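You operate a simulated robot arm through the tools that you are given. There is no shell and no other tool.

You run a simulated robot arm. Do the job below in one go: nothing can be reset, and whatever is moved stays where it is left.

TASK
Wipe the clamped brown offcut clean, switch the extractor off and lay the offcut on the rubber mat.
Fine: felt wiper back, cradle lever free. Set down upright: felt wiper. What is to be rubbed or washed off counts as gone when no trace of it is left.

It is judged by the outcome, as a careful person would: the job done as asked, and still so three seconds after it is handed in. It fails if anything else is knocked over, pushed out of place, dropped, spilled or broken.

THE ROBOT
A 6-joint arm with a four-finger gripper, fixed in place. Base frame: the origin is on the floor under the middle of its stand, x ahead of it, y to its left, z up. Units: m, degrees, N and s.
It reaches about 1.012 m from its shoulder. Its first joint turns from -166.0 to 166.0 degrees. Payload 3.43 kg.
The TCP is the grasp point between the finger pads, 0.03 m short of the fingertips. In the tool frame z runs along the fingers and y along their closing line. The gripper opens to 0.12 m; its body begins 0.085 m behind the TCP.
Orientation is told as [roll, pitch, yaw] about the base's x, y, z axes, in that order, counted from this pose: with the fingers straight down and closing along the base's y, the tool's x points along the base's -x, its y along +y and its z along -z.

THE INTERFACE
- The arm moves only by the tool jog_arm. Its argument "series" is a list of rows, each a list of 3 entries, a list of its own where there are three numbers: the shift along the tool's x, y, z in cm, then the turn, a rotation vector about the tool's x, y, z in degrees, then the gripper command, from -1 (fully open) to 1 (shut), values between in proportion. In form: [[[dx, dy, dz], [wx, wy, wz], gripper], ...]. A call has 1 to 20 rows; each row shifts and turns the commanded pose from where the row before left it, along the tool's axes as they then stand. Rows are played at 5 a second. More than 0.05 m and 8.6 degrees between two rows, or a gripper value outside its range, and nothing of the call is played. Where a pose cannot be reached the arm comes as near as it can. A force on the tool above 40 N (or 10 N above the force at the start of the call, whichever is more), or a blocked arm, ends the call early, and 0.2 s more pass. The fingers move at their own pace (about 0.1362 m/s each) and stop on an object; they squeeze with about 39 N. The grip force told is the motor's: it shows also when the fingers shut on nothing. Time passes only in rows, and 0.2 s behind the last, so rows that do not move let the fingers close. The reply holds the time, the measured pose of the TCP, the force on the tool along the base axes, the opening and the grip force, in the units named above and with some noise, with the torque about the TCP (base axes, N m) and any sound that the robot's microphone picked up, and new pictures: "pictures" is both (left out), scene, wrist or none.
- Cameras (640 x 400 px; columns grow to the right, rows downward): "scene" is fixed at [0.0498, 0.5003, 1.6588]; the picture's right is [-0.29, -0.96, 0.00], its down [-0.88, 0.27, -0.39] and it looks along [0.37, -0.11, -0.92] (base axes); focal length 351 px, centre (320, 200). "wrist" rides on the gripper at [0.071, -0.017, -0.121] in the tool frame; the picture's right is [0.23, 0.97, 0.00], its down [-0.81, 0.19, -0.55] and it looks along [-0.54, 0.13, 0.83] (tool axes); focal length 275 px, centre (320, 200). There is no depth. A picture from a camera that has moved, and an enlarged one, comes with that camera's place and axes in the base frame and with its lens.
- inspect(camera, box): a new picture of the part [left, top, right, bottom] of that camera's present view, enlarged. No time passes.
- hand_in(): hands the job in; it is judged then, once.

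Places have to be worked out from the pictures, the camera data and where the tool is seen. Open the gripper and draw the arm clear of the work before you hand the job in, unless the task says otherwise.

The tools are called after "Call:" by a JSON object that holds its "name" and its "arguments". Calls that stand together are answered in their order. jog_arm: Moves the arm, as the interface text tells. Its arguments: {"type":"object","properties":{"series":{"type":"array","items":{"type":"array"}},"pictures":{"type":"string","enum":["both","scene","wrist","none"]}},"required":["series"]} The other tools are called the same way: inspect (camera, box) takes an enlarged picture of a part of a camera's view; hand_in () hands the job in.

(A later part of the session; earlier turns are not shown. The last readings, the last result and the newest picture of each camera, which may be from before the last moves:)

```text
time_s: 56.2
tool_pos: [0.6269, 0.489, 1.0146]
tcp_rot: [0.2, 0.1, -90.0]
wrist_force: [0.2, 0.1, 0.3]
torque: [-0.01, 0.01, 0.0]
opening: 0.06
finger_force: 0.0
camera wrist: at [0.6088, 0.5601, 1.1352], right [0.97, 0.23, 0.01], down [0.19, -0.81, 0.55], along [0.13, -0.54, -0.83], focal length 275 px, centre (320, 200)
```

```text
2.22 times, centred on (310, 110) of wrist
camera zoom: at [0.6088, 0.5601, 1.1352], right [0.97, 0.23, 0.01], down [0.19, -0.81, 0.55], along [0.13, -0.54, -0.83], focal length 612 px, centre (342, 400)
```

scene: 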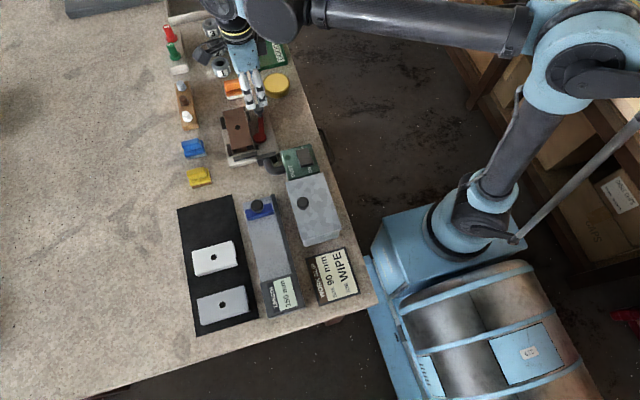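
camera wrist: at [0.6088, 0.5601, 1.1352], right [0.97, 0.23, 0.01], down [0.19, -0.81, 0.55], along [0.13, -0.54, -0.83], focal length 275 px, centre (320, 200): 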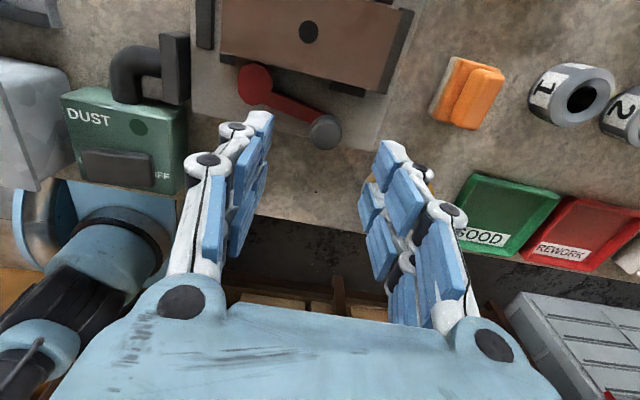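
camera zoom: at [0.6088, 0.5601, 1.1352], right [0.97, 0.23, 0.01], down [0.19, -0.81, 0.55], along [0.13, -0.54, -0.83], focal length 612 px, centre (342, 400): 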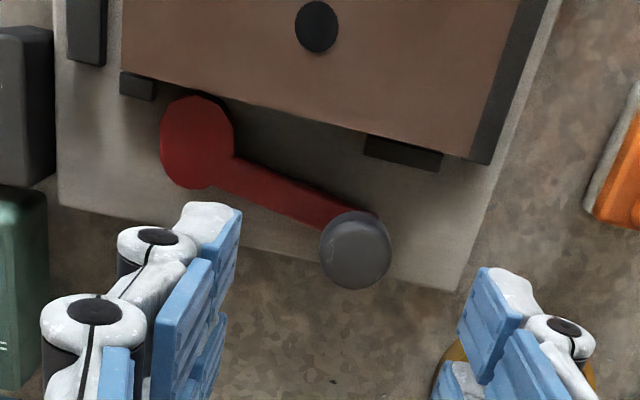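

From above, the knob centre is at [0.631, 0.488] (about 25 mm across) and the pivot at [0.569, 0.504]. I centre over the knob and descend so the fingers straddle it in x, with the tips above the lever bar.

Call:
{"name": "jog_arm", "arguments": {"series": [[[-0.1, 0.41, 2.5], [0, 0, 0], 0], [[0, 0, 2.5], [0, 0, 0], 0], [[0, 0, 1.5], [0, 0, 0], 0], [[0, 0, 0.7], [0, 0, 0], 0], [[0, 0, 0], [0, 0, 0], 0]], "pictures": "both"}}

Call:
{"name": "inspect", "arguments": {"camera": "wrist", "box": [200, 60, 420, 240]}}

```text
time_s: 57.4
tool_pos: [0.6326, 0.4867, 0.9402]
tcp_rot: [0.3, 0.1, -90.0]
wrist_force: [0.7, 0.6, -0.4]
torque: [-0.02, 0.0, -0.01]
opening: 0.0598
finger_force: 0.0
camera wrist: at [0.614, 0.5584, 1.062], right [0.97, 0.23, 0.01], down [0.19, -0.81, 0.55], along [0.13, -0.54, -0.83], focal length 275 px, centre (320, 200)
```

scene: 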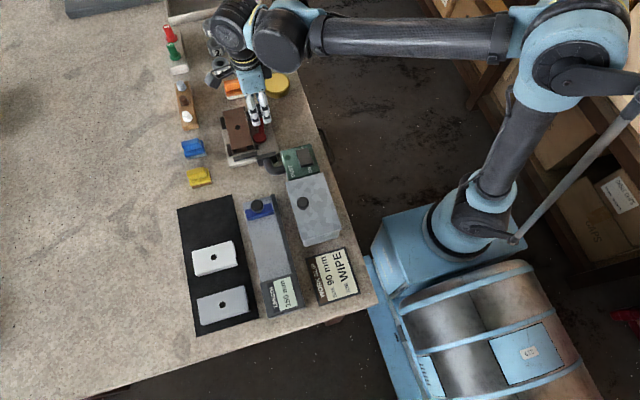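
wrist: 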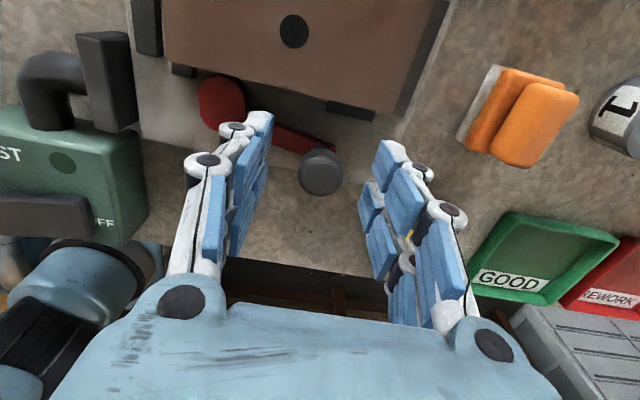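

```text
2.22 times, centred on (310, 150) of wrist
camera zoom: at [0.614, 0.5584, 1.062], right [0.97, 0.23, 0.01], down [0.19, -0.81, 0.55], along [0.13, -0.54, -0.83], focal length 612 px, centre (342, 311)
```

zoom: 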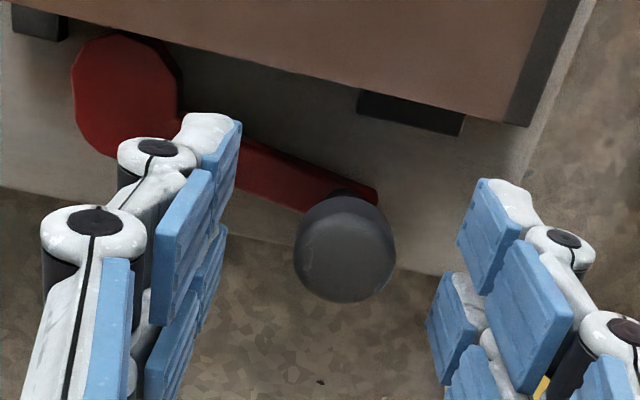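

The knob is centred between the fingers. I adjust slightly, lower 3 mm and close on it.

Call:
{"name": "jog_arm", "arguments": {"series": [[[0.15, -0.12, 0.3], [0, 0, 0], 0], [[0, 0, 0], [0, 0, 0], 0.3], [[0, 0, 0], [0, 0, 0], 0.6], [[0, 0, 0], [0, 0, 0], 1], [[0, 0, 0], [0, 0, 0], 1]], "pictures": "wrist"}}

```text
time_s: 58.6
tool_pos: [0.6316, 0.4877, 0.9377]
tcp_rot: [0.4, 0.0, -90.0]
wrist_force: [26.7, -4.2, 3.0]
torque: [-0.18, -0.65, 0.04]
opening: 0.024
finger_force: 44.8
camera wrist: at [0.6144, 0.5597, 1.0586], right [0.97, 0.23, 0.01], down [0.19, -0.81, 0.55], along [0.13, -0.54, -0.83], focal length 275 px, centre (320, 200)
```

wrist: 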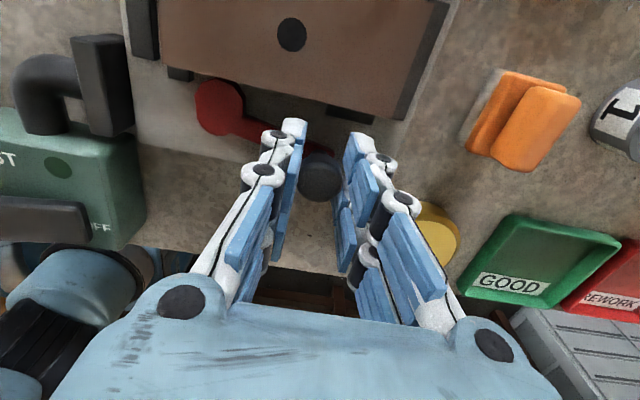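

The grip is on, but the knob pushes the tool toward +x with 27 N, so the knob lies slightly farther in x. I shift to relieve that.

Call:
{"name": "jog_arm", "arguments": {"series": [[[0, 0.1, 0], [0, 0, 0], 1], [[0, 0.1, 0], [0, 0, 0], 1], [[0, 0, 0], [0, 0, 0], 1]], "pictures": "none"}}

```text
time_s: 59.4
tool_pos: [0.6325, 0.4901, 0.9378]
tcp_rot: [0.2, 0.1, -90.1]
wrist_force: [-0.3, -7.3, -6.4]
torque: [-0.24, 0.01, 0.46]
opening: 0.0241
finger_force: 44.9
```

Forces are low now. I try swinging the knob clockwise about the pivot (outward, −y), in two 6° steps with the tool turning along, and check the resistance.

Call:
{"name": "jog_arm", "arguments": {"series": [[[-0.656, -0.188, 0], [0, 0, 6], 1], [[-0.656, -0.188, 0], [0, 0, 6], 1], [[0, 0, 0], [0, 0, 0], 1]], "pictures": "both"}}

Call:
{"name": "inspect", "arguments": {"camera": "wrist", "box": [150, 0, 470, 220]}}

```text
time_s: 60.2
tool_pos: [0.6294, 0.4743, 0.9377]
tcp_rot: [0.3, 0.1, -102.0]
wrist_force: [1.4, -0.6, -11.3]
torque: [0.25, -0.04, -0.05]
opening: 0.0238
finger_force: 45.1
camera wrist: at [0.6266, 0.5484, 1.0588], right [1.0, 0.02, 0.01], down [0.02, -0.83, 0.55], along [0.02, -0.55, -0.83], focal length 275 px, centre (320, 200)
```

scene: 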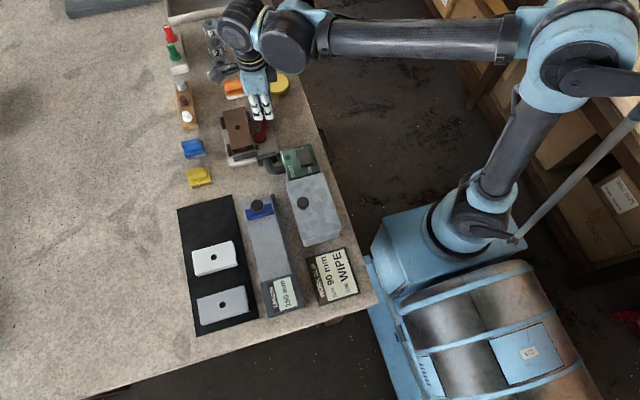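
wrist: 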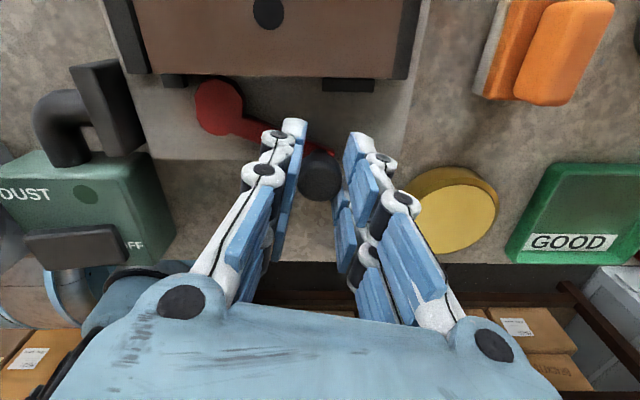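

```text
1.82 times, centred on (310, 110) of wrist
camera zoom: at [0.6266, 0.5484, 1.0588], right [1.0, 0.02, 0.01], down [0.02, -0.83, 0.55], along [0.02, -0.55, -0.83], focal length 500 px, centre (338, 364)
```

zoom: 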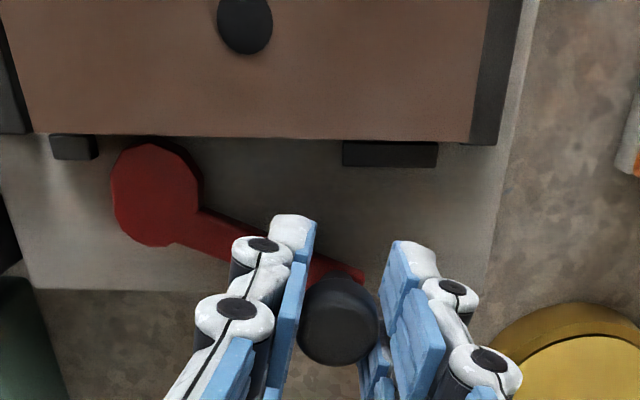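

The lever swings freely this way. I continue the same arc.

Call:
{"name": "jog_arm", "arguments": {"series": [[[-0.656, -0.188, 0], [0, 0, 6], 1], [[-0.656, -0.188, 0], [0, 0, 6], 1], [[-0.656, -0.188, 0], [0, 0, 6], 1], [[-0.656, -0.188, 0], [0, 0, 6], 1], [[0, 0, 0], [0, 0, 0], 1]], "pictures": "wrist"}}

```text
time_s: 61.2
tool_pos: [0.6119, 0.4478, 0.9441]
tcp_rot: [0.4, 0.5, -122.2]
wrist_force: [37.4, -48.9, -31.1]
torque: [-1.54, -0.63, 0.17]
opening: 0.0241
finger_force: 44.9
out of reach, approached as far as the arm can: row 4
stopped in row 4: the force on the tool passed its limit at 44 N (the readings are from after the stop); the commanded pose is now the measured one
camera wrist: at [0.6323, 0.517, 1.0656], right [0.95, -0.32, 0.01], down [-0.28, -0.79, 0.55], along [-0.17, -0.52, -0.84], focal length 275 px, centre (320, 200)
```

wrist: 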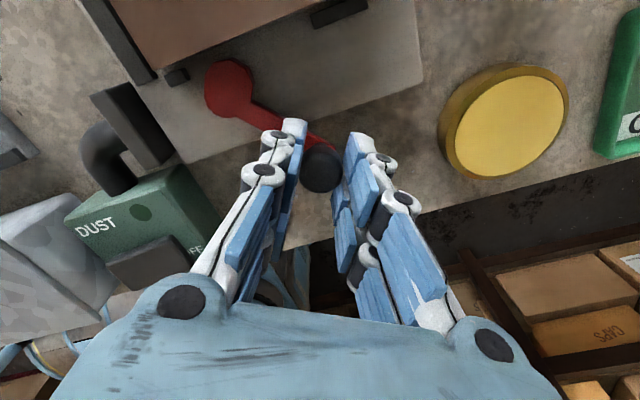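

The arm ran into a wrist limit near yaw −122°, which pulled outward on the knob and raised the force. I open the fingers to release the knob and see where the lever is.

Call:
{"name": "jog_arm", "arguments": {"series": [[[0, 0, 0], [0, 0, 0], 0.5], [[0, 0, 0], [0, 0, 0], 0.2], [[0, 0, 0], [0, 0, 0], 0], [[0, 0, 0], [0, 0, 0], 0]], "pictures": "both"}}

Call:
{"name": "inspect", "arguments": {"camera": "wrist", "box": [150, 0, 470, 220]}}

```text
time_s: 62.2
tool_pos: [0.607, 0.4526, 0.9446]
tcp_rot: [0.1, 0.7, -122.0]
wrist_force: [0.1, 0.4, 0.7]
torque: [0.03, -0.03, 0.01]
opening: 0.06
finger_force: 0.2
camera wrist: at [0.6287, 0.5213, 1.0671], right [0.95, -0.32, 0.0], down [-0.27, -0.79, 0.54], along [-0.17, -0.52, -0.84], focal length 275 px, centre (320, 200)
```

scene: 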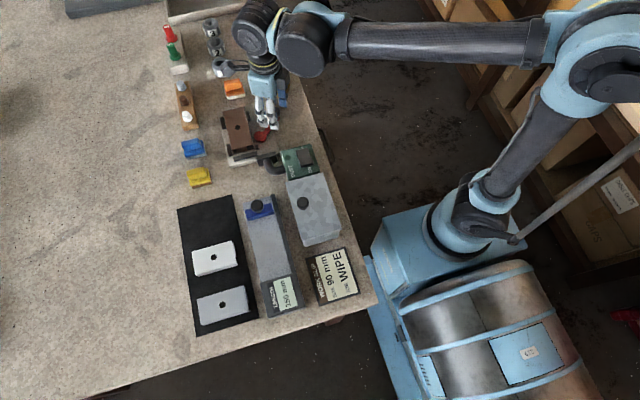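
wrist: 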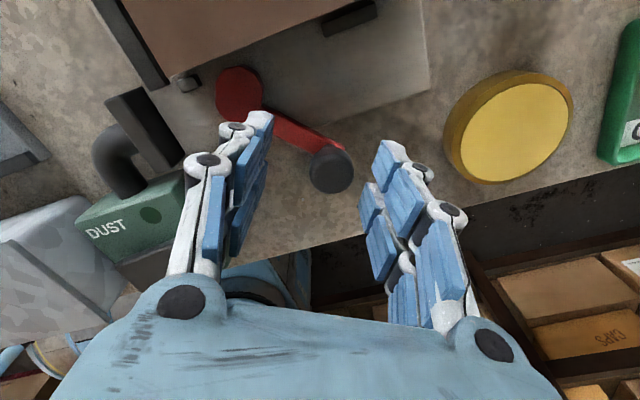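

```text
1.82 times, centred on (310, 110) of wrist
camera zoom: at [0.6287, 0.5213, 1.0671], right [0.95, -0.32, 0.0], down [-0.27, -0.79, 0.54], along [-0.17, -0.52, -0.84], focal length 500 px, centre (338, 364)
```

zoom: 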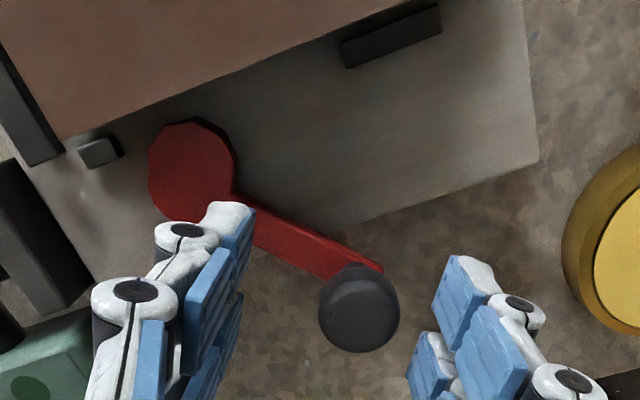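

The lever is at about −50° with the knob near [0.613, 0.451]. I rise clear, turn the gripper back to about yaw −70° and line up again, so there is wrist travel left to swing it further.

Call:
{"name": "jog_arm", "arguments": {"series": [[[0, 0, -2.5], [0, 0, 0], 0], [[0, 0, -2.5], [0, 0, 0], 0], [[0, 0, 0], [0, 0, -7.5], 0], [[0, 0, 0], [0, 0, -7.5], 0], [[0, 0, 0], [0, 0, -7.5], 0], [[0, 0, 0], [0, 0, -7.5], 0], [[0, 0, 0], [0, 0, -7.5], 0], [[0, 0, 0], [0, 0, -7.5], 0], [[0, 0, 0], [0, 0, -7.2], 0], [[-0.34, 0.5, 0], [0, 0, 0], 0], [[0, 0, 0], [0, 0, 0], 0]], "pictures": "both"}}

Call:
{"name": "inspect", "arguments": {"camera": "wrist", "box": [150, 0, 470, 220]}}

```text
time_s: 64.6
tool_pos: [0.6164, 0.4472, 0.9958]
tcp_rot: [0.7, 0.4, -69.8]
wrist_force: [0.4, -0.4, 0.5]
torque: [0.01, 0.0, 0.02]
opening: 0.06
finger_force: 0.1
out of reach, approached as far as the arm can: row 1
camera wrist: at [0.5744, 0.5073, 1.1163], right [0.83, 0.55, 0.01], down [0.46, -0.7, 0.55], along [0.31, -0.45, -0.84], focal length 275 px, centre (320, 200)
```

scene: 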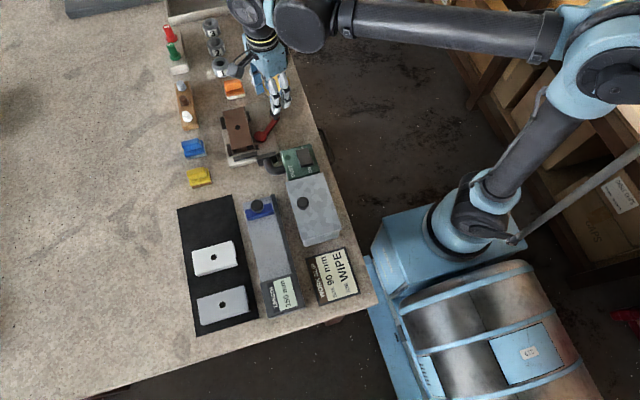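
wrist: 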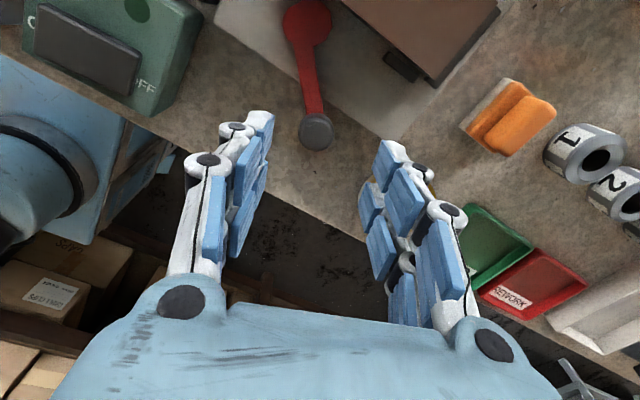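

```text
1.82 times, centred on (310, 110) of wrist
camera zoom: at [0.5744, 0.5073, 1.1163], right [0.83, 0.55, 0.01], down [0.46, -0.7, 0.55], along [0.31, -0.45, -0.84], focal length 500 px, centre (338, 364)
```

zoom: 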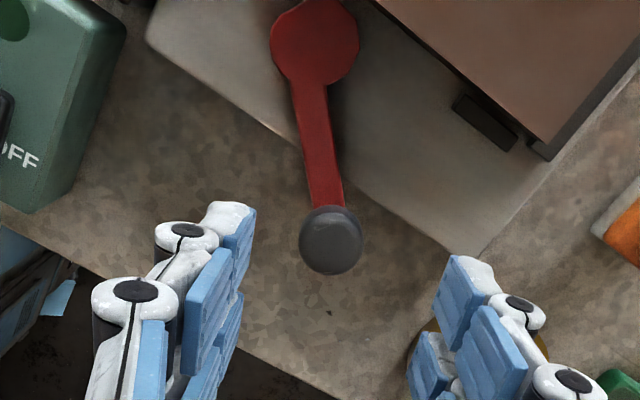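

The knob is at [0.6105, 0.4516] and the lever at −51° about the pivot [0.569, 0.503]. I centre on it, descend and regrip.

Call:
{"name": "jog_arm", "arguments": {"series": [[[0.62, -0.4, 2.0], [-0.05, -0.5, 0], 0], [[0, 0, 2.0], [0, 0, 0], 0], [[0, 0, 1.8], [0, 0, 0], 0], [[0, 0, 0], [0, 0, 0], 0]], "pictures": "wrist"}}

Call:
{"name": "inspect", "arguments": {"camera": "wrist", "box": [200, 60, 420, 240]}}

```text
time_s: 65.6
tool_pos: [0.6125, 0.4534, 0.9375]
tcp_rot: [0.6, -0.1, -69.9]
wrist_force: [-0.2, 0.3, -0.1]
torque: [-0.01, 0.03, 0.02]
opening: 0.06
finger_force: 0.0
camera wrist: at [0.569, 0.5139, 1.0577], right [0.83, 0.55, 0.01], down [0.45, -0.7, 0.56], along [0.32, -0.46, -0.83], focal length 275 px, centre (320, 200)
```

wrist: 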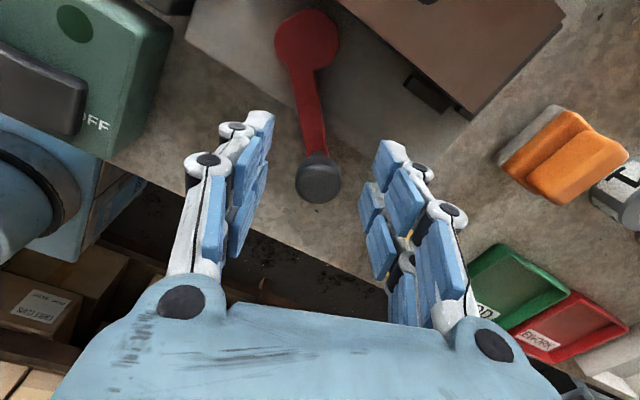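

```text
2.22 times, centred on (310, 150) of wrist
camera zoom: at [0.569, 0.5139, 1.0577], right [0.83, 0.55, 0.01], down [0.45, -0.7, 0.56], along [0.32, -0.46, -0.83], focal length 612 px, centre (342, 311)
```

zoom: 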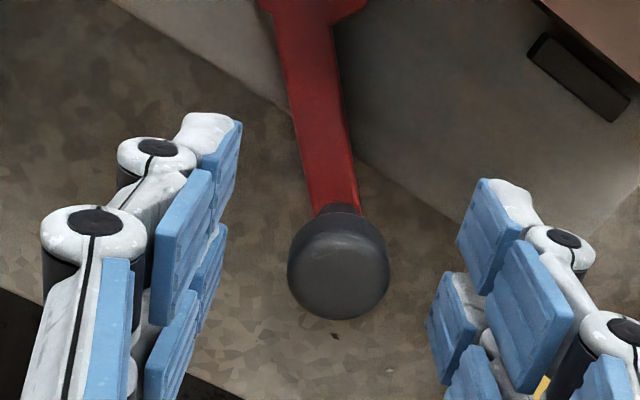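

The knob is centred. Closing on it and checking the forces.

Call:
{"name": "jog_arm", "arguments": {"series": [[[-0.2, 0, 0.1], [0, 0, 0], 0], [[0, 0, 0], [0, 0, 0], 0.3], [[0, 0, 0], [0, 0, 0], 0.6], [[0, 0, 0], [0, 0, 0], 1], [[0, 0, 0], [0, 0, 0], 1]], "pictures": "none"}}

```text
time_s: 66.8
tool_pos: [0.612, 0.4513, 0.9352]
tcp_rot: [0.7, -0.1, -70.0]
wrist_force: [-0.4, -0.7, -3.0]
torque: [0.05, 0.0, 0.03]
opening: 0.0232
finger_force: 45.1
```

The grip is clean with almost no side load. I swing on about the pivot in 6° steps, three at first.

Call:
{"name": "jog_arm", "arguments": {"series": [[[-0.197, -0.673, 0], [0, 0, 6], 1], [[-0.197, -0.673, 0], [0, 0, 6], 1], [[-0.197, -0.673, 0], [0, 0, 6], 1], [[0, 0, 0], [0, 0, 0], 1]], "pictures": "wrist"}}

```text
time_s: 67.8
tool_pos: [0.5955, 0.4388, 0.9377]
tcp_rot: [0.9, 0.1, -88.0]
wrist_force: [13.9, -20.6, 16.9]
torque: [-0.75, -0.32, -0.21]
opening: 0.0235
finger_force: 44.5
camera wrist: at [0.5731, 0.5094, 1.057], right [0.96, 0.26, 0.01], down [0.21, -0.8, 0.55], along [0.16, -0.53, -0.83], focal length 275 px, centre (320, 200)
```

wrist: 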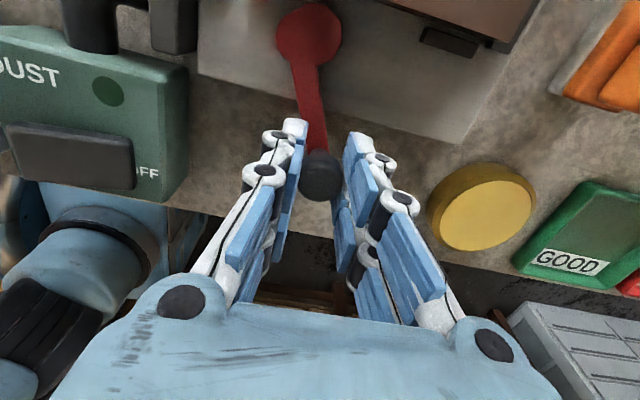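

Call:
{"name": "inspect", "arguments": {"camera": "wrist", "box": [200, 0, 420, 220]}}

Call:
{"name": "inspect", "arguments": {"camera": "scene", "box": [215, 80, 315, 170]}}

```text
1.82 times, centred on (310, 110) of wrist
camera zoom: at [0.5731, 0.5094, 1.057], right [0.96, 0.26, 0.01], down [0.21, -0.8, 0.55], along [0.16, -0.53, -0.83], focal length 500 px, centre (338, 364)
```

zoom: 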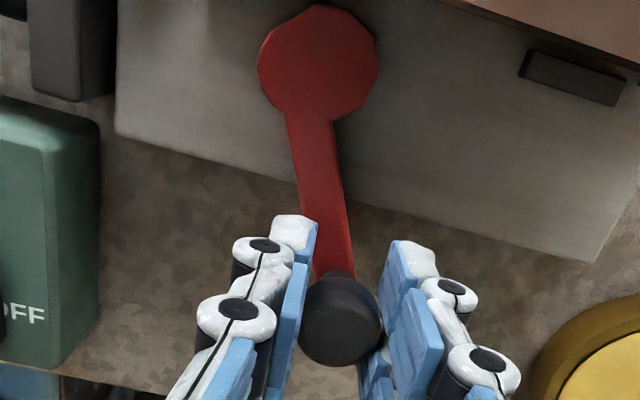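

```text
4.44 times, centred on (265, 125) of scene
camera zoom: at [0.0498, 0.5003, 1.6588], right [-0.29, -0.96, 0.0], down [-0.88, 0.27, -0.39], along [0.37, -0.11, -0.92], focal length 1561 px, centre (564, 533)
```

zoom: 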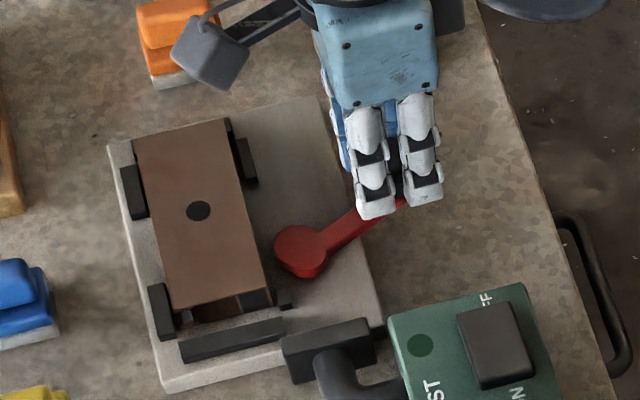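

The lever has reached about −67°, with some outward radial load of about 25 N. I nudge 2 mm outward and 1 mm up to relieve it.

Call:
{"name": "jog_arm", "arguments": {"series": [[[-0.19, 0.07, -0.1], [0, 0, 0], 1], [[0, 0, 0], [0, 0, 0], 1]], "pictures": "none"}}

```text
time_s: 68.4
tool_pos: [0.5952, 0.4388, 0.9361]
tcp_rot: [0.8, 0.3, -87.8]
wrist_force: [2.2, -2.5, -3.0]
torque: [0.43, -0.06, -0.08]
opening: 0.0232
finger_force: 45.1
```

Load relieved. Fitting the three knob positions puts the true pivot of the eccentric cam nearer [0.562, 0.5045] with r≈0.073. I continue the swing about that pivot.

Call:
{"name": "jog_arm", "arguments": {"series": [[[-0.287, -0.716, 0], [0, 0, 6], 1], [[-0.287, -0.716, 0], [0, 0, 6], 1], [[0, 0, 0], [0, 0, 0], 1]], "pictures": "none"}}

```text
time_s: 69.2
tool_pos: [0.5802, 0.4339, 0.9356]
tcp_rot: [0.7, 0.4, -99.8]
wrist_force: [-2.1, 21.6, -0.2]
torque: [0.8, -0.04, -0.14]
opening: 0.0227
finger_force: 44.9
```

Call:
{"name": "jog_arm", "arguments": {"series": [[[0.148, -0.026, 0], [0, 0, 0], 1], [[-0.24, -0.69, 0], [0, 0, 5], 1], [[-0.2, -0.69, 0], [0, 0, 5], 1], [[0, 0, 0], [0, 0, 0], 1]], "pictures": "both"}}

Call:
{"name": "inspect", "arguments": {"camera": "wrist", "box": [200, 0, 420, 220]}}

Call:
{"name": "inspect", "arguments": {"camera": "scene", "box": [215, 80, 315, 170]}}

```text
time_s: 70.2
tool_pos: [0.5679, 0.4321, 0.936]
tcp_rot: [0.7, 0.3, -109.9]
wrist_force: [13.0, -2.2, -16.5]
torque: [-0.37, -0.34, 0.15]
opening: 0.0231
finger_force: 45.1
camera wrist: at [0.5734, 0.5049, 1.0573], right [0.99, -0.11, 0.01], down [-0.1, -0.83, 0.55], along [-0.05, -0.55, -0.83], focal length 275 px, centre (320, 200)
```

scene: 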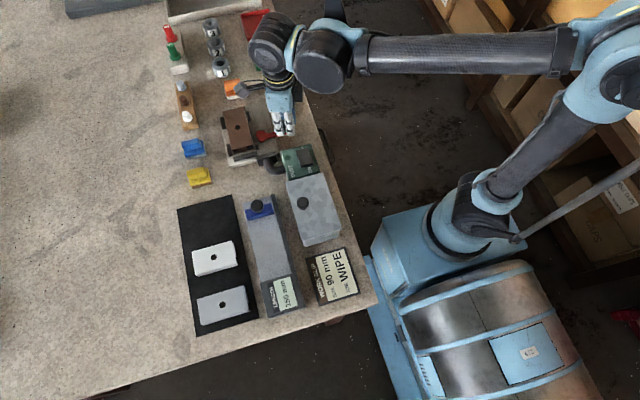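
wrist: 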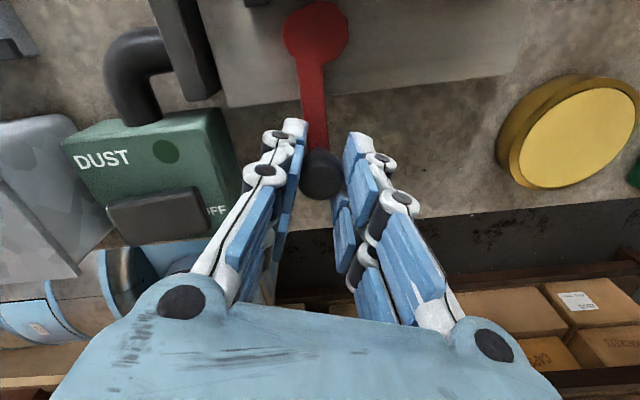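

```text
1.82 times, centred on (310, 110) of wrist
camera zoom: at [0.5734, 0.5049, 1.0573], right [0.99, -0.11, 0.01], down [-0.1, -0.83, 0.55], along [-0.05, -0.55, -0.83], focal length 500 px, centre (338, 364)
```

zoom: 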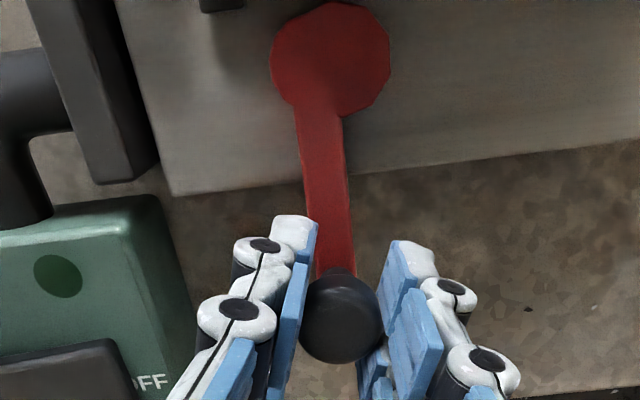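

```text
4.44 times, centred on (265, 125) of scene
camera zoom: at [0.0498, 0.5003, 1.6588], right [-0.29, -0.96, 0.0], down [-0.88, 0.27, -0.39], along [0.37, -0.11, -0.92], focal length 1561 px, centre (564, 533)
```

zoom: 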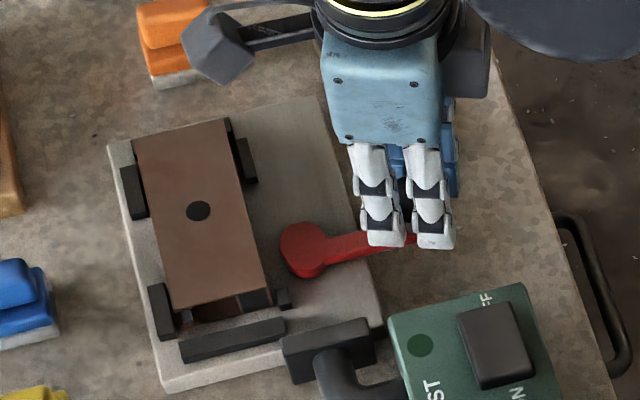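

The lever is now swung about 75–80°, pointing straight out in −y with slight resistance, so it is near its stop. I release the knob gently, rise, and look at the clamp.

Call:
{"name": "jog_arm", "arguments": {"series": [[[0, 0.1, 0], [0, 0, 0], 1], [[0, 0, 0], [0, 0, 0], 0.5], [[0, 0, 0], [0, 0, 0], 0], [[0, 0, 0], [0, 0, 0], 0], [[0, 0, -3], [0, 0, 0], 0], [[0, 0, -4], [0, 0, 0], 0], [[0, 0, 0], [0, 0, 0], 0]], "pictures": "both"}}

Call:
{"name": "inspect", "arguments": {"camera": "wrist", "box": [150, 0, 470, 200]}}

Call:
{"name": "inspect", "arguments": {"camera": "scene", "box": [215, 80, 315, 170]}}

```text
time_s: 71.8
tool_pos: [0.5672, 0.4328, 1.0059]
tcp_rot: [0.6, 0.4, -109.9]
wrist_force: [0.0, -0.6, 0.0]
torque: [-0.01, 0.0, -0.01]
opening: 0.0602
finger_force: 0.0
camera wrist: at [0.5731, 0.5052, 1.1271], right [0.99, -0.11, 0.01], down [-0.1, -0.83, 0.55], along [-0.05, -0.55, -0.84], focal length 275 px, centre (320, 200)
```

scene: 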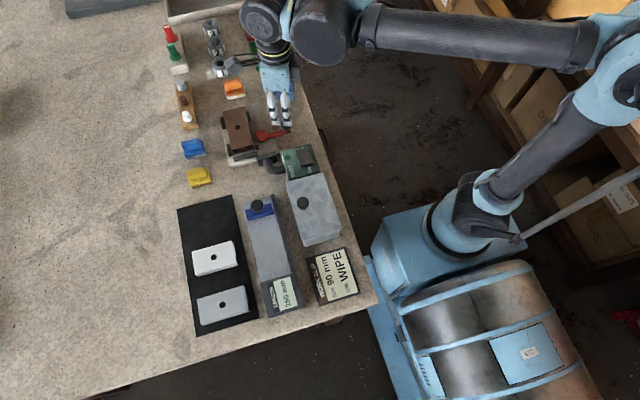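
wrist: 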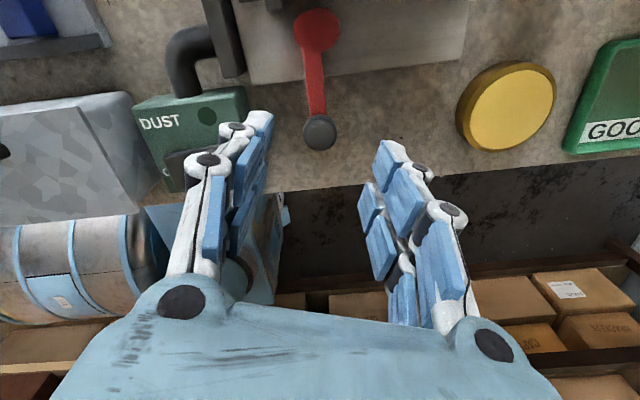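

```text
2.00 times, centred on (310, 100) of wrist
camera zoom: at [0.5731, 0.5052, 1.1271], right [0.99, -0.11, 0.01], down [-0.1, -0.83, 0.55], along [-0.05, -0.55, -0.84], focal length 551 px, centre (340, 400)
```

zoom: 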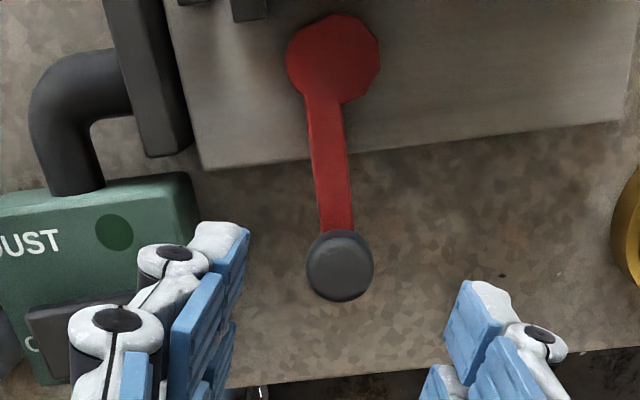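

```text
4.44 times, centred on (265, 125) of scene
camera zoom: at [0.0498, 0.5003, 1.6588], right [-0.29, -0.96, 0.0], down [-0.88, 0.27, -0.39], along [0.37, -0.11, -0.92], focal length 1561 px, centre (564, 533)
```

zoom: 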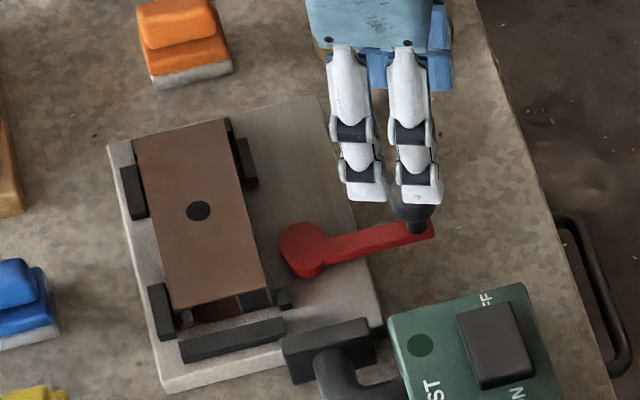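

The cam has moved off the offcut's side, leaving a gap of about 15 mm. Before picking the offcut I rise, turn the gripper back to yaw 0 (closing along y), and look at how the offcut sits.

Call:
{"name": "jog_arm", "arguments": {"series": [[[0, 0, -3], [0, 0, -7.9], 0], [[0, 0, -2.5], [0, 0, -7.9], 0], [[0, 0, 0], [0, 0, -7.9], 0], [[0, 0, 0], [0, 0, -7.9], 0], [[0, 0, 0], [0, 0, -7.9], 0], [[0, 0, 0], [0, 0, -7.9], 0], [[0, 0, 0], [0, 0, -7.9], 0], [[0, 0, 0], [0, 0, -7.9], -0.5], [[0, 0, 0], [0, 0, -7.9], -0.5], [[0, 0, 0], [0, 0, -7.9], -0.5], [[0, 0, 0], [0, 0, -7.9], -0.5], [[0, 0, 0], [0, 0, -7.9], -0.5], [[0, 0, 0], [0, 0, -7.9], -0.5], [[0, 0, 0], [0, 0, -7.2], -0.5], [[2.0, 4.2, 0], [0, 0, 0], -0.5], [[2.0, 4.2, 0], [0, 0, 0], -0.5], [[1.5, 4.0, 0], [0, 0, 0], -0.5], [[0, 0, 0], [0, 0, 0], -0.5]], "pictures": "both"}}

Call:
{"name": "inspect", "arguments": {"camera": "wrist", "box": [220, 40, 440, 240]}}

Call:
{"name": "inspect", "arguments": {"camera": "scene", "box": [180, 225, 270, 330]}}

```text
time_s: 75.6
tool_pos: [0.5095, 0.5543, 1.0628]
tcp_rot: [0.1, -0.7, 0.0]
wrist_force: [-0.1, 0.5, 0.1]
torque: [0.02, 0.01, 0.03]
opening: 0.09
finger_force: 0.0
camera wrist: at [0.4349, 0.5374, 1.1823], right [-0.23, 0.97, 0.0], down [0.8, 0.19, 0.56], along [0.55, 0.13, -0.83], focal length 275 px, centre (320, 200)
```

scene: 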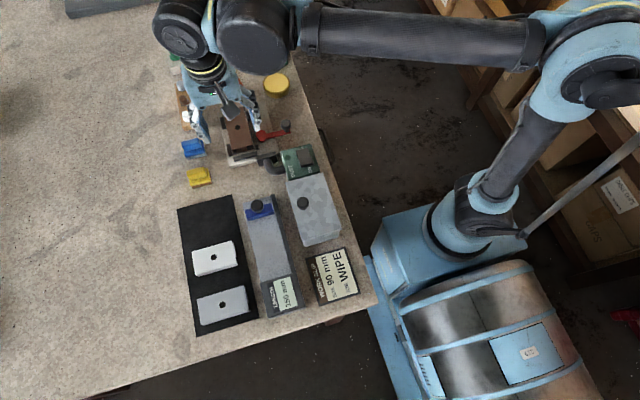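
wrist: 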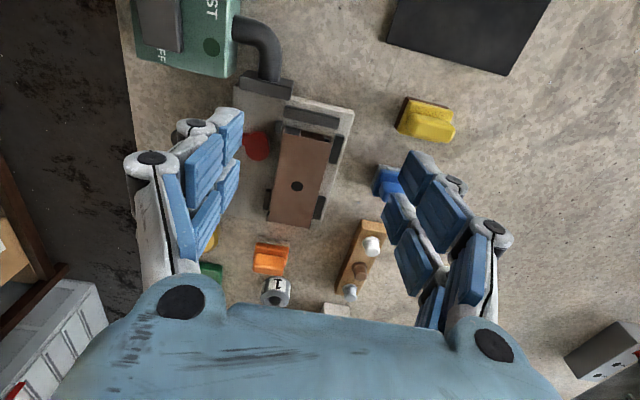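

```text
2.00 times, centred on (330, 140) of wrist
camera zoom: at [0.4349, 0.5374, 1.1823], right [-0.23, 0.97, 0.0], down [0.8, 0.19, 0.56], along [0.55, 0.13, -0.83], focal length 551 px, centre (300, 320)
```

zoom: 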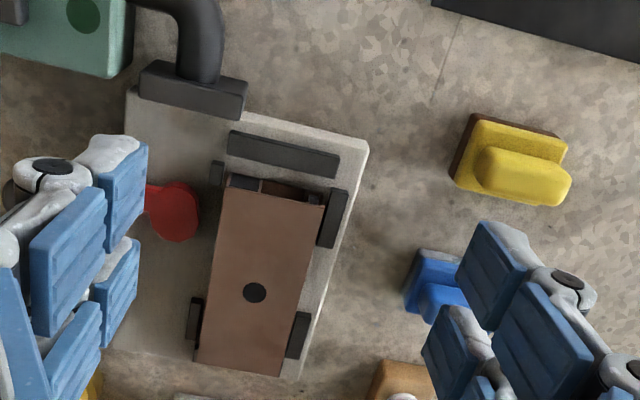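

```text
3.81 times, centred on (225, 278) of scene
camera zoom: at [0.0498, 0.5003, 1.6588], right [-0.29, -0.96, 0.0], down [-0.88, 0.27, -0.39], along [0.37, -0.11, -0.92], focal length 1338 px, centre (682, -95)
```

zoom: 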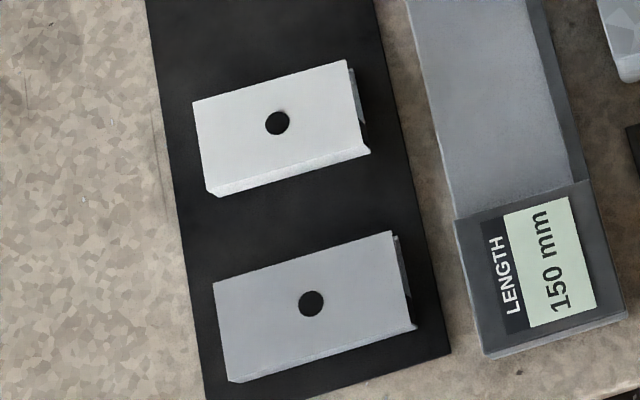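

Call:
{"name": "inspect", "arguments": {"camera": "wrist", "box": [262, 115, 342, 165]}}

Call:
{"name": "inspect", "arguments": {"camera": "wrist", "box": [250, 120, 350, 235]}}

Call:
{"name": "inspect", "arguments": {"camera": "scene", "box": [190, 235, 260, 280]}}

```text
8.00 times, centred on (302, 140) of wrist
camera zoom: at [0.4349, 0.5374, 1.1823], right [-0.23, 0.97, 0.0], down [0.8, 0.19, 0.56], along [0.55, 0.13, -0.83], focal length 2202 px, centre (464, 680)
```

zoom: 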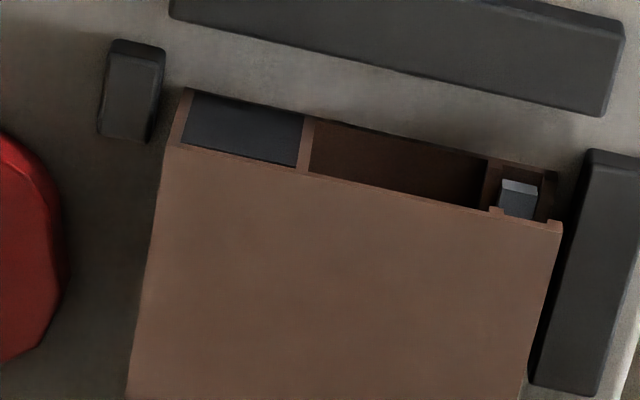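

```text
3.48 times, centred on (300, 178) of wrist
camera zoom: at [0.4349, 0.5374, 1.1823], right [-0.23, 0.97, 0.0], down [0.8, 0.19, 0.56], along [0.55, 0.13, -0.83], focal length 958 px, centre (390, 278)
```

zoom: 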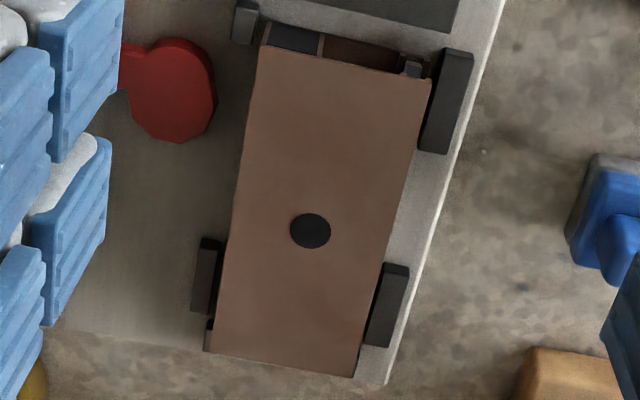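

```text
8.89 times, centred on (225, 258) of scene
camera zoom: at [0.0498, 0.5003, 1.6588], right [-0.29, -0.96, 0.0], down [-0.88, 0.27, -0.39], along [0.37, -0.11, -0.92], focal length 3123 px, centre (1164, -311)
```

zoom: 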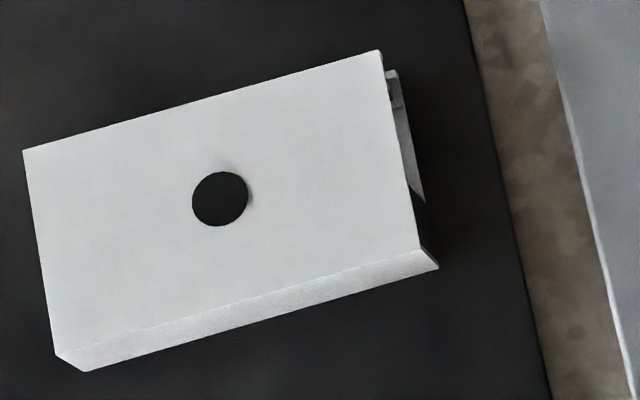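

Call:
{"name": "inspect", "arguments": {"camera": "scene", "box": [216, 105, 256, 160]}}

Call:
{"name": "inspect", "arguments": {"camera": "wrist", "box": [285, 180, 335, 230]}}

```text
7.27 times, centred on (236, 132) of scene
camera zoom: at [0.0498, 0.5003, 1.6588], right [-0.29, -0.96, 0.0], down [-0.88, 0.27, -0.39], along [0.37, -0.11, -0.92], focal length 2555 px, centre (931, 691)
```

zoom: 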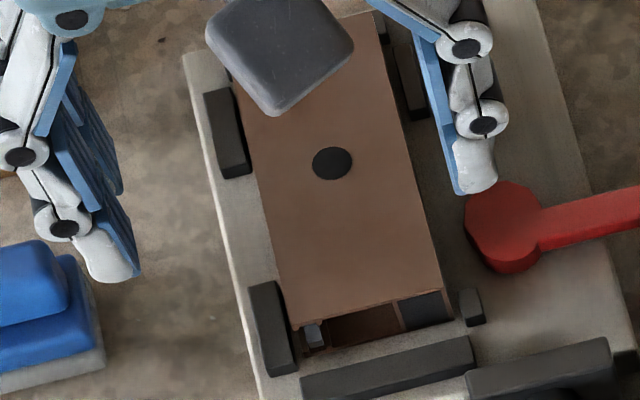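

```text
8.00 times, centred on (310, 205) of wrist
camera zoom: at [0.4349, 0.5374, 1.1823], right [-0.23, 0.97, 0.0], down [0.8, 0.19, 0.56], along [0.55, 0.13, -0.83], focal length 2202 px, centre (400, 160)
```

zoom: 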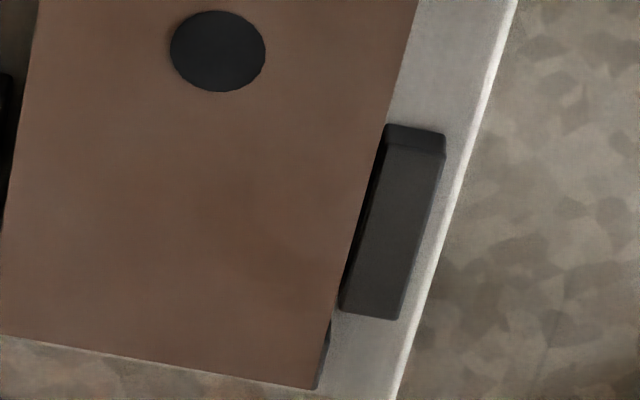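

The offcut is a hollow profile with its top at z≈0.912, spanning x 0.542–0.660 and y 0.523–0.576, and the jaw tops are at about 0.887. I line up over [0.612, 0.5495] so the fingers stay clear of the cam disc (its edge is at x≈0.587).

Call:
{"name": "jog_arm", "arguments": {"series": [[[-3.4, -0.16, 0], [0, 0.5, 0], -0.3], [[-3.4, -0.16, 0.5], [0, 0, 0], -0.3], [[-3.4, -0.16, 2.0], [0, 0, 0], -0.3], [[0, 0, 2.0], [0, 0, 0], -0.3], [[0, 0, 0], [0, 0, 0], -0.3]], "pictures": "both"}}

Call:
{"name": "inspect", "arguments": {"camera": "wrist", "box": [190, 20, 450, 260]}}

Call:
{"name": "inspect", "arguments": {"camera": "scene", "box": [205, 80, 295, 160]}}

```text
time_s: 76.8
tool_pos: [0.6129, 0.5519, 1.0174]
tcp_rot: [0.2, -0.3, 0.0]
wrist_force: [-0.7, 0.0, -0.2]
torque: [0.02, 0.0, 0.0]
opening: 0.078
finger_force: 0.0
camera wrist: at [0.5397, 0.5337, 1.1372], right [-0.23, 0.97, 0.0], down [0.81, 0.19, 0.56], along [0.54, 0.13, -0.83], focal length 275 px, centre (320, 200)
```

scene: 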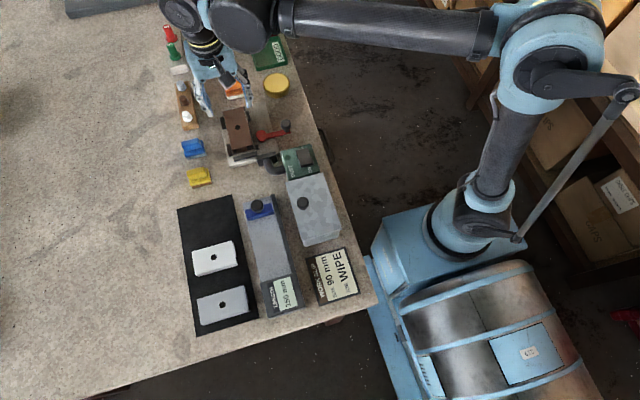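
wrist: 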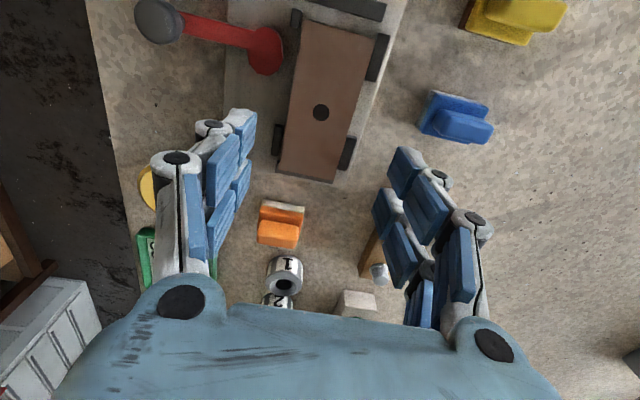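

```text
1.67 times, centred on (320, 140) of wrist
camera zoom: at [0.5397, 0.5337, 1.1372], right [-0.23, 0.97, 0.0], down [0.81, 0.19, 0.56], along [0.54, 0.13, -0.83], focal length 459 px, centre (320, 300)
```

zoom: 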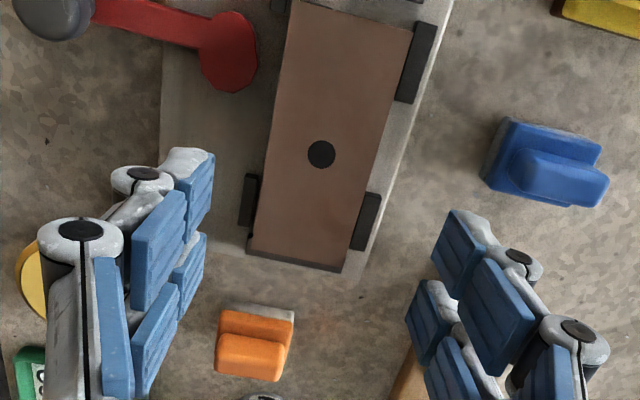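

```text
5.00 times, centred on (250, 120) of scene
camera zoom: at [0.0498, 0.5003, 1.6588], right [-0.29, -0.96, 0.0], down [-0.88, 0.27, -0.39], along [0.37, -0.11, -0.92], focal length 1756 px, centre (670, 600)
```

zoom: 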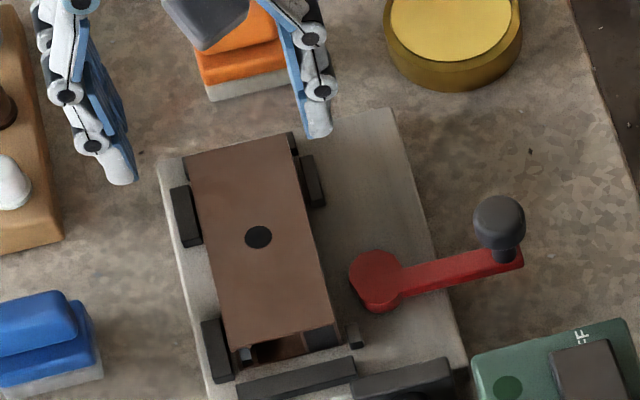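

The hole is at [0.603, 0.549] and the fingers are clear of the lever and blocks. I descend so the tips reach about z=0.894, just above the jaws.

Call:
{"name": "jog_arm", "arguments": {"series": [[[0, -0.24, 3], [0, 0.2, 0], -0.3], [[0, 0, 3], [0, 0, 0], -0.3], [[0, 0, 2.0], [0, 0, 0], -0.3], [[0, 0, 0.8], [0, 0, 0], -0.3], [[0, 0, 0.5], [0, 0, 0], -0.3], [[0, 0, 0], [0, 0, 0], -0.3]], "pictures": "both"}}

Call:
{"name": "inspect", "arguments": {"camera": "wrist", "box": [190, 60, 450, 260]}}

Call:
{"name": "inspect", "arguments": {"camera": "scene", "box": [205, 80, 295, 160]}}

```text
time_s: 78.2
tool_pos: [0.6127, 0.55, 0.9239]
tcp_rot: [0.1, 0.1, 0.0]
wrist_force: [0.8, -1.0, 0.7]
torque: [-0.02, 0.02, 0.03]
opening: 0.0781
finger_force: 0.1
camera wrist: at [0.5405, 0.5321, 1.0455], right [-0.23, 0.97, 0.0], down [0.81, 0.19, 0.55], along [0.54, 0.13, -0.83], focal length 275 px, centre (320, 200)
```

scene: 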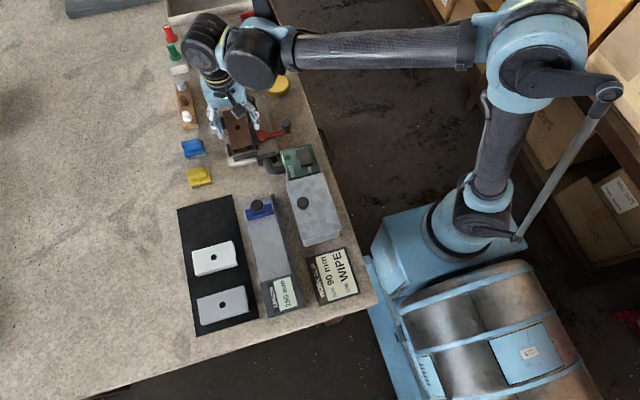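
wrist: 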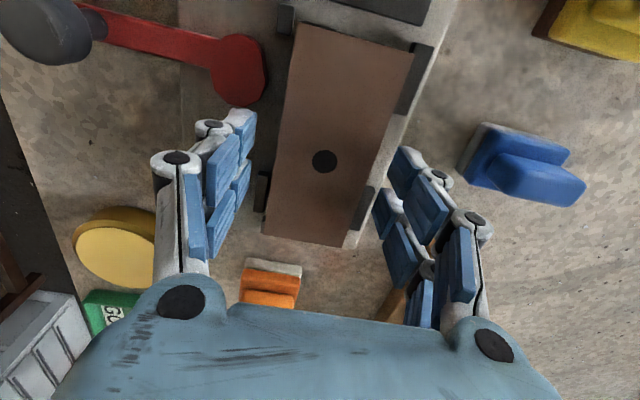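

```text
2.00 times, centred on (320, 160) of wrist
camera zoom: at [0.5405, 0.5321, 1.0455], right [-0.23, 0.97, 0.0], down [0.81, 0.19, 0.55], along [0.54, 0.13, -0.83], focal length 551 px, centre (320, 280)
```

zoom: 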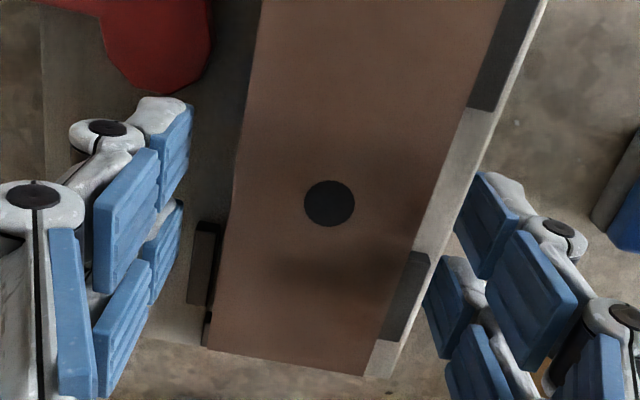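

```text
5.00 times, centred on (250, 120) of scene
camera zoom: at [0.0498, 0.5003, 1.6588], right [-0.29, -0.96, 0.0], down [-0.88, 0.27, -0.39], along [0.37, -0.11, -0.92], focal length 1756 px, centre (670, 600)
```

zoom: 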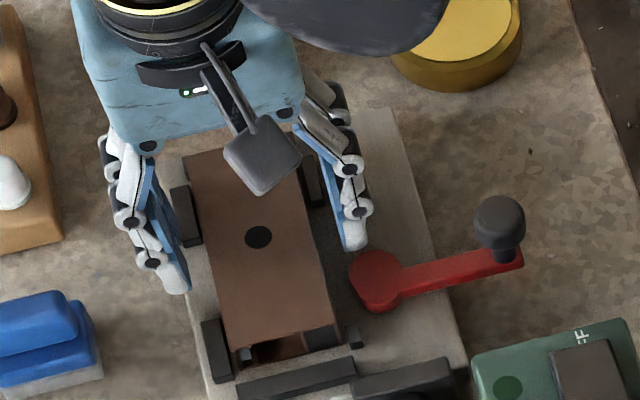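

The fingers flank the offcut and stay clear of the cam disc. I close on it gradually.

Call:
{"name": "jog_arm", "arguments": {"series": [[[0, 0, 0], [0, 0, 0], -0.1], [[0, 0, 0], [0, 0, 0], 0.05], [[0, 0, 0], [0, 0, 0], 0.2], [[0, 0, 0], [0, 0, 0], 0.5], [[0, 0, 0], [0, 0, 0], 1], [[0, 0, 0], [0, 0, 0], 1]], "pictures": "wrist"}}

```text
time_s: 79.6
tool_pos: [0.6132, 0.5492, 0.9246]
tcp_rot: [0.2, 0.0, 0.0]
wrist_force: [1.0, 0.9, 1.5]
torque: [0.04, 0.04, 0.0]
opening: 0.0524
finger_force: 39.0
camera wrist: at [0.5405, 0.5321, 1.0456], right [-0.23, 0.97, 0.0], down [0.81, 0.19, 0.55], along [0.54, 0.13, -0.83], focal length 275 px, centre (320, 200)
```

wrist: 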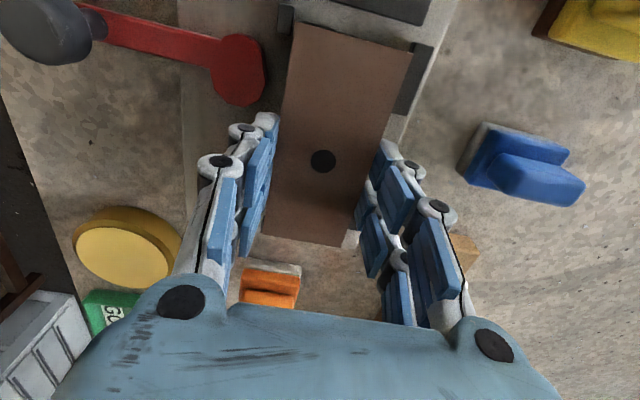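

Gripped at 52 mm width with no side load. I lift slowly by 1 cm first, to make sure the clamp has let go.

Call:
{"name": "jog_arm", "arguments": {"series": [[[0, 0, -0.3], [0, 0, 0], 1], [[0, 0, -0.3], [0, 0, 0], 1], [[0, 0, -0.4], [0, 0, 0], 1], [[0, 0, 0], [0, 0, 0], 1]], "pictures": "both"}}

```text
time_s: 80.6
tool_pos: [0.6136, 0.551, 0.9339]
tcp_rot: [0.1, 0.0, 0.0]
wrist_force: [-0.6, -0.5, -1.1]
torque: [0.02, -0.02, 0.01]
opening: 0.0522
finger_force: 38.8
camera wrist: at [0.5401, 0.5323, 1.0553], right [-0.23, 0.97, 0.0], down [0.81, 0.19, 0.55], along [0.54, 0.13, -0.83], focal length 275 px, centre (320, 200)
```

scene: 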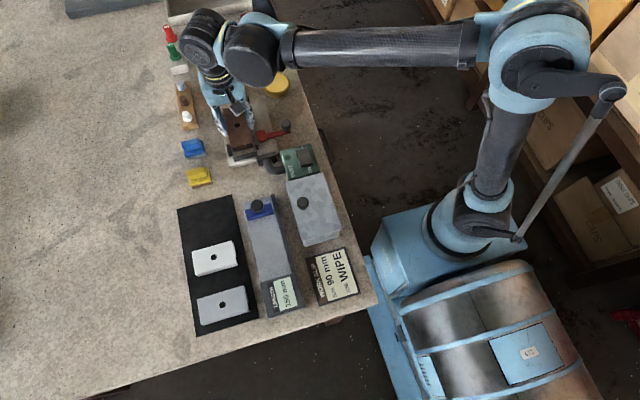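
wrist: 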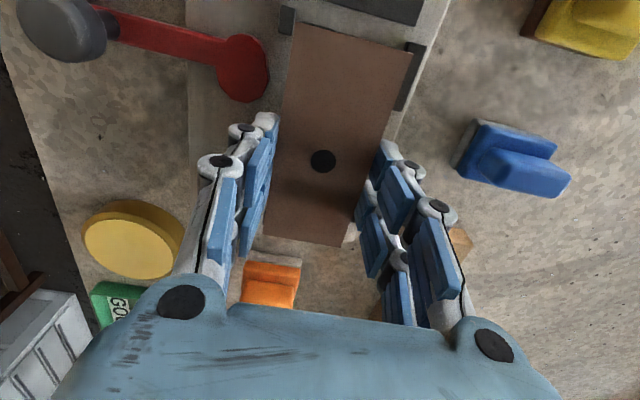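

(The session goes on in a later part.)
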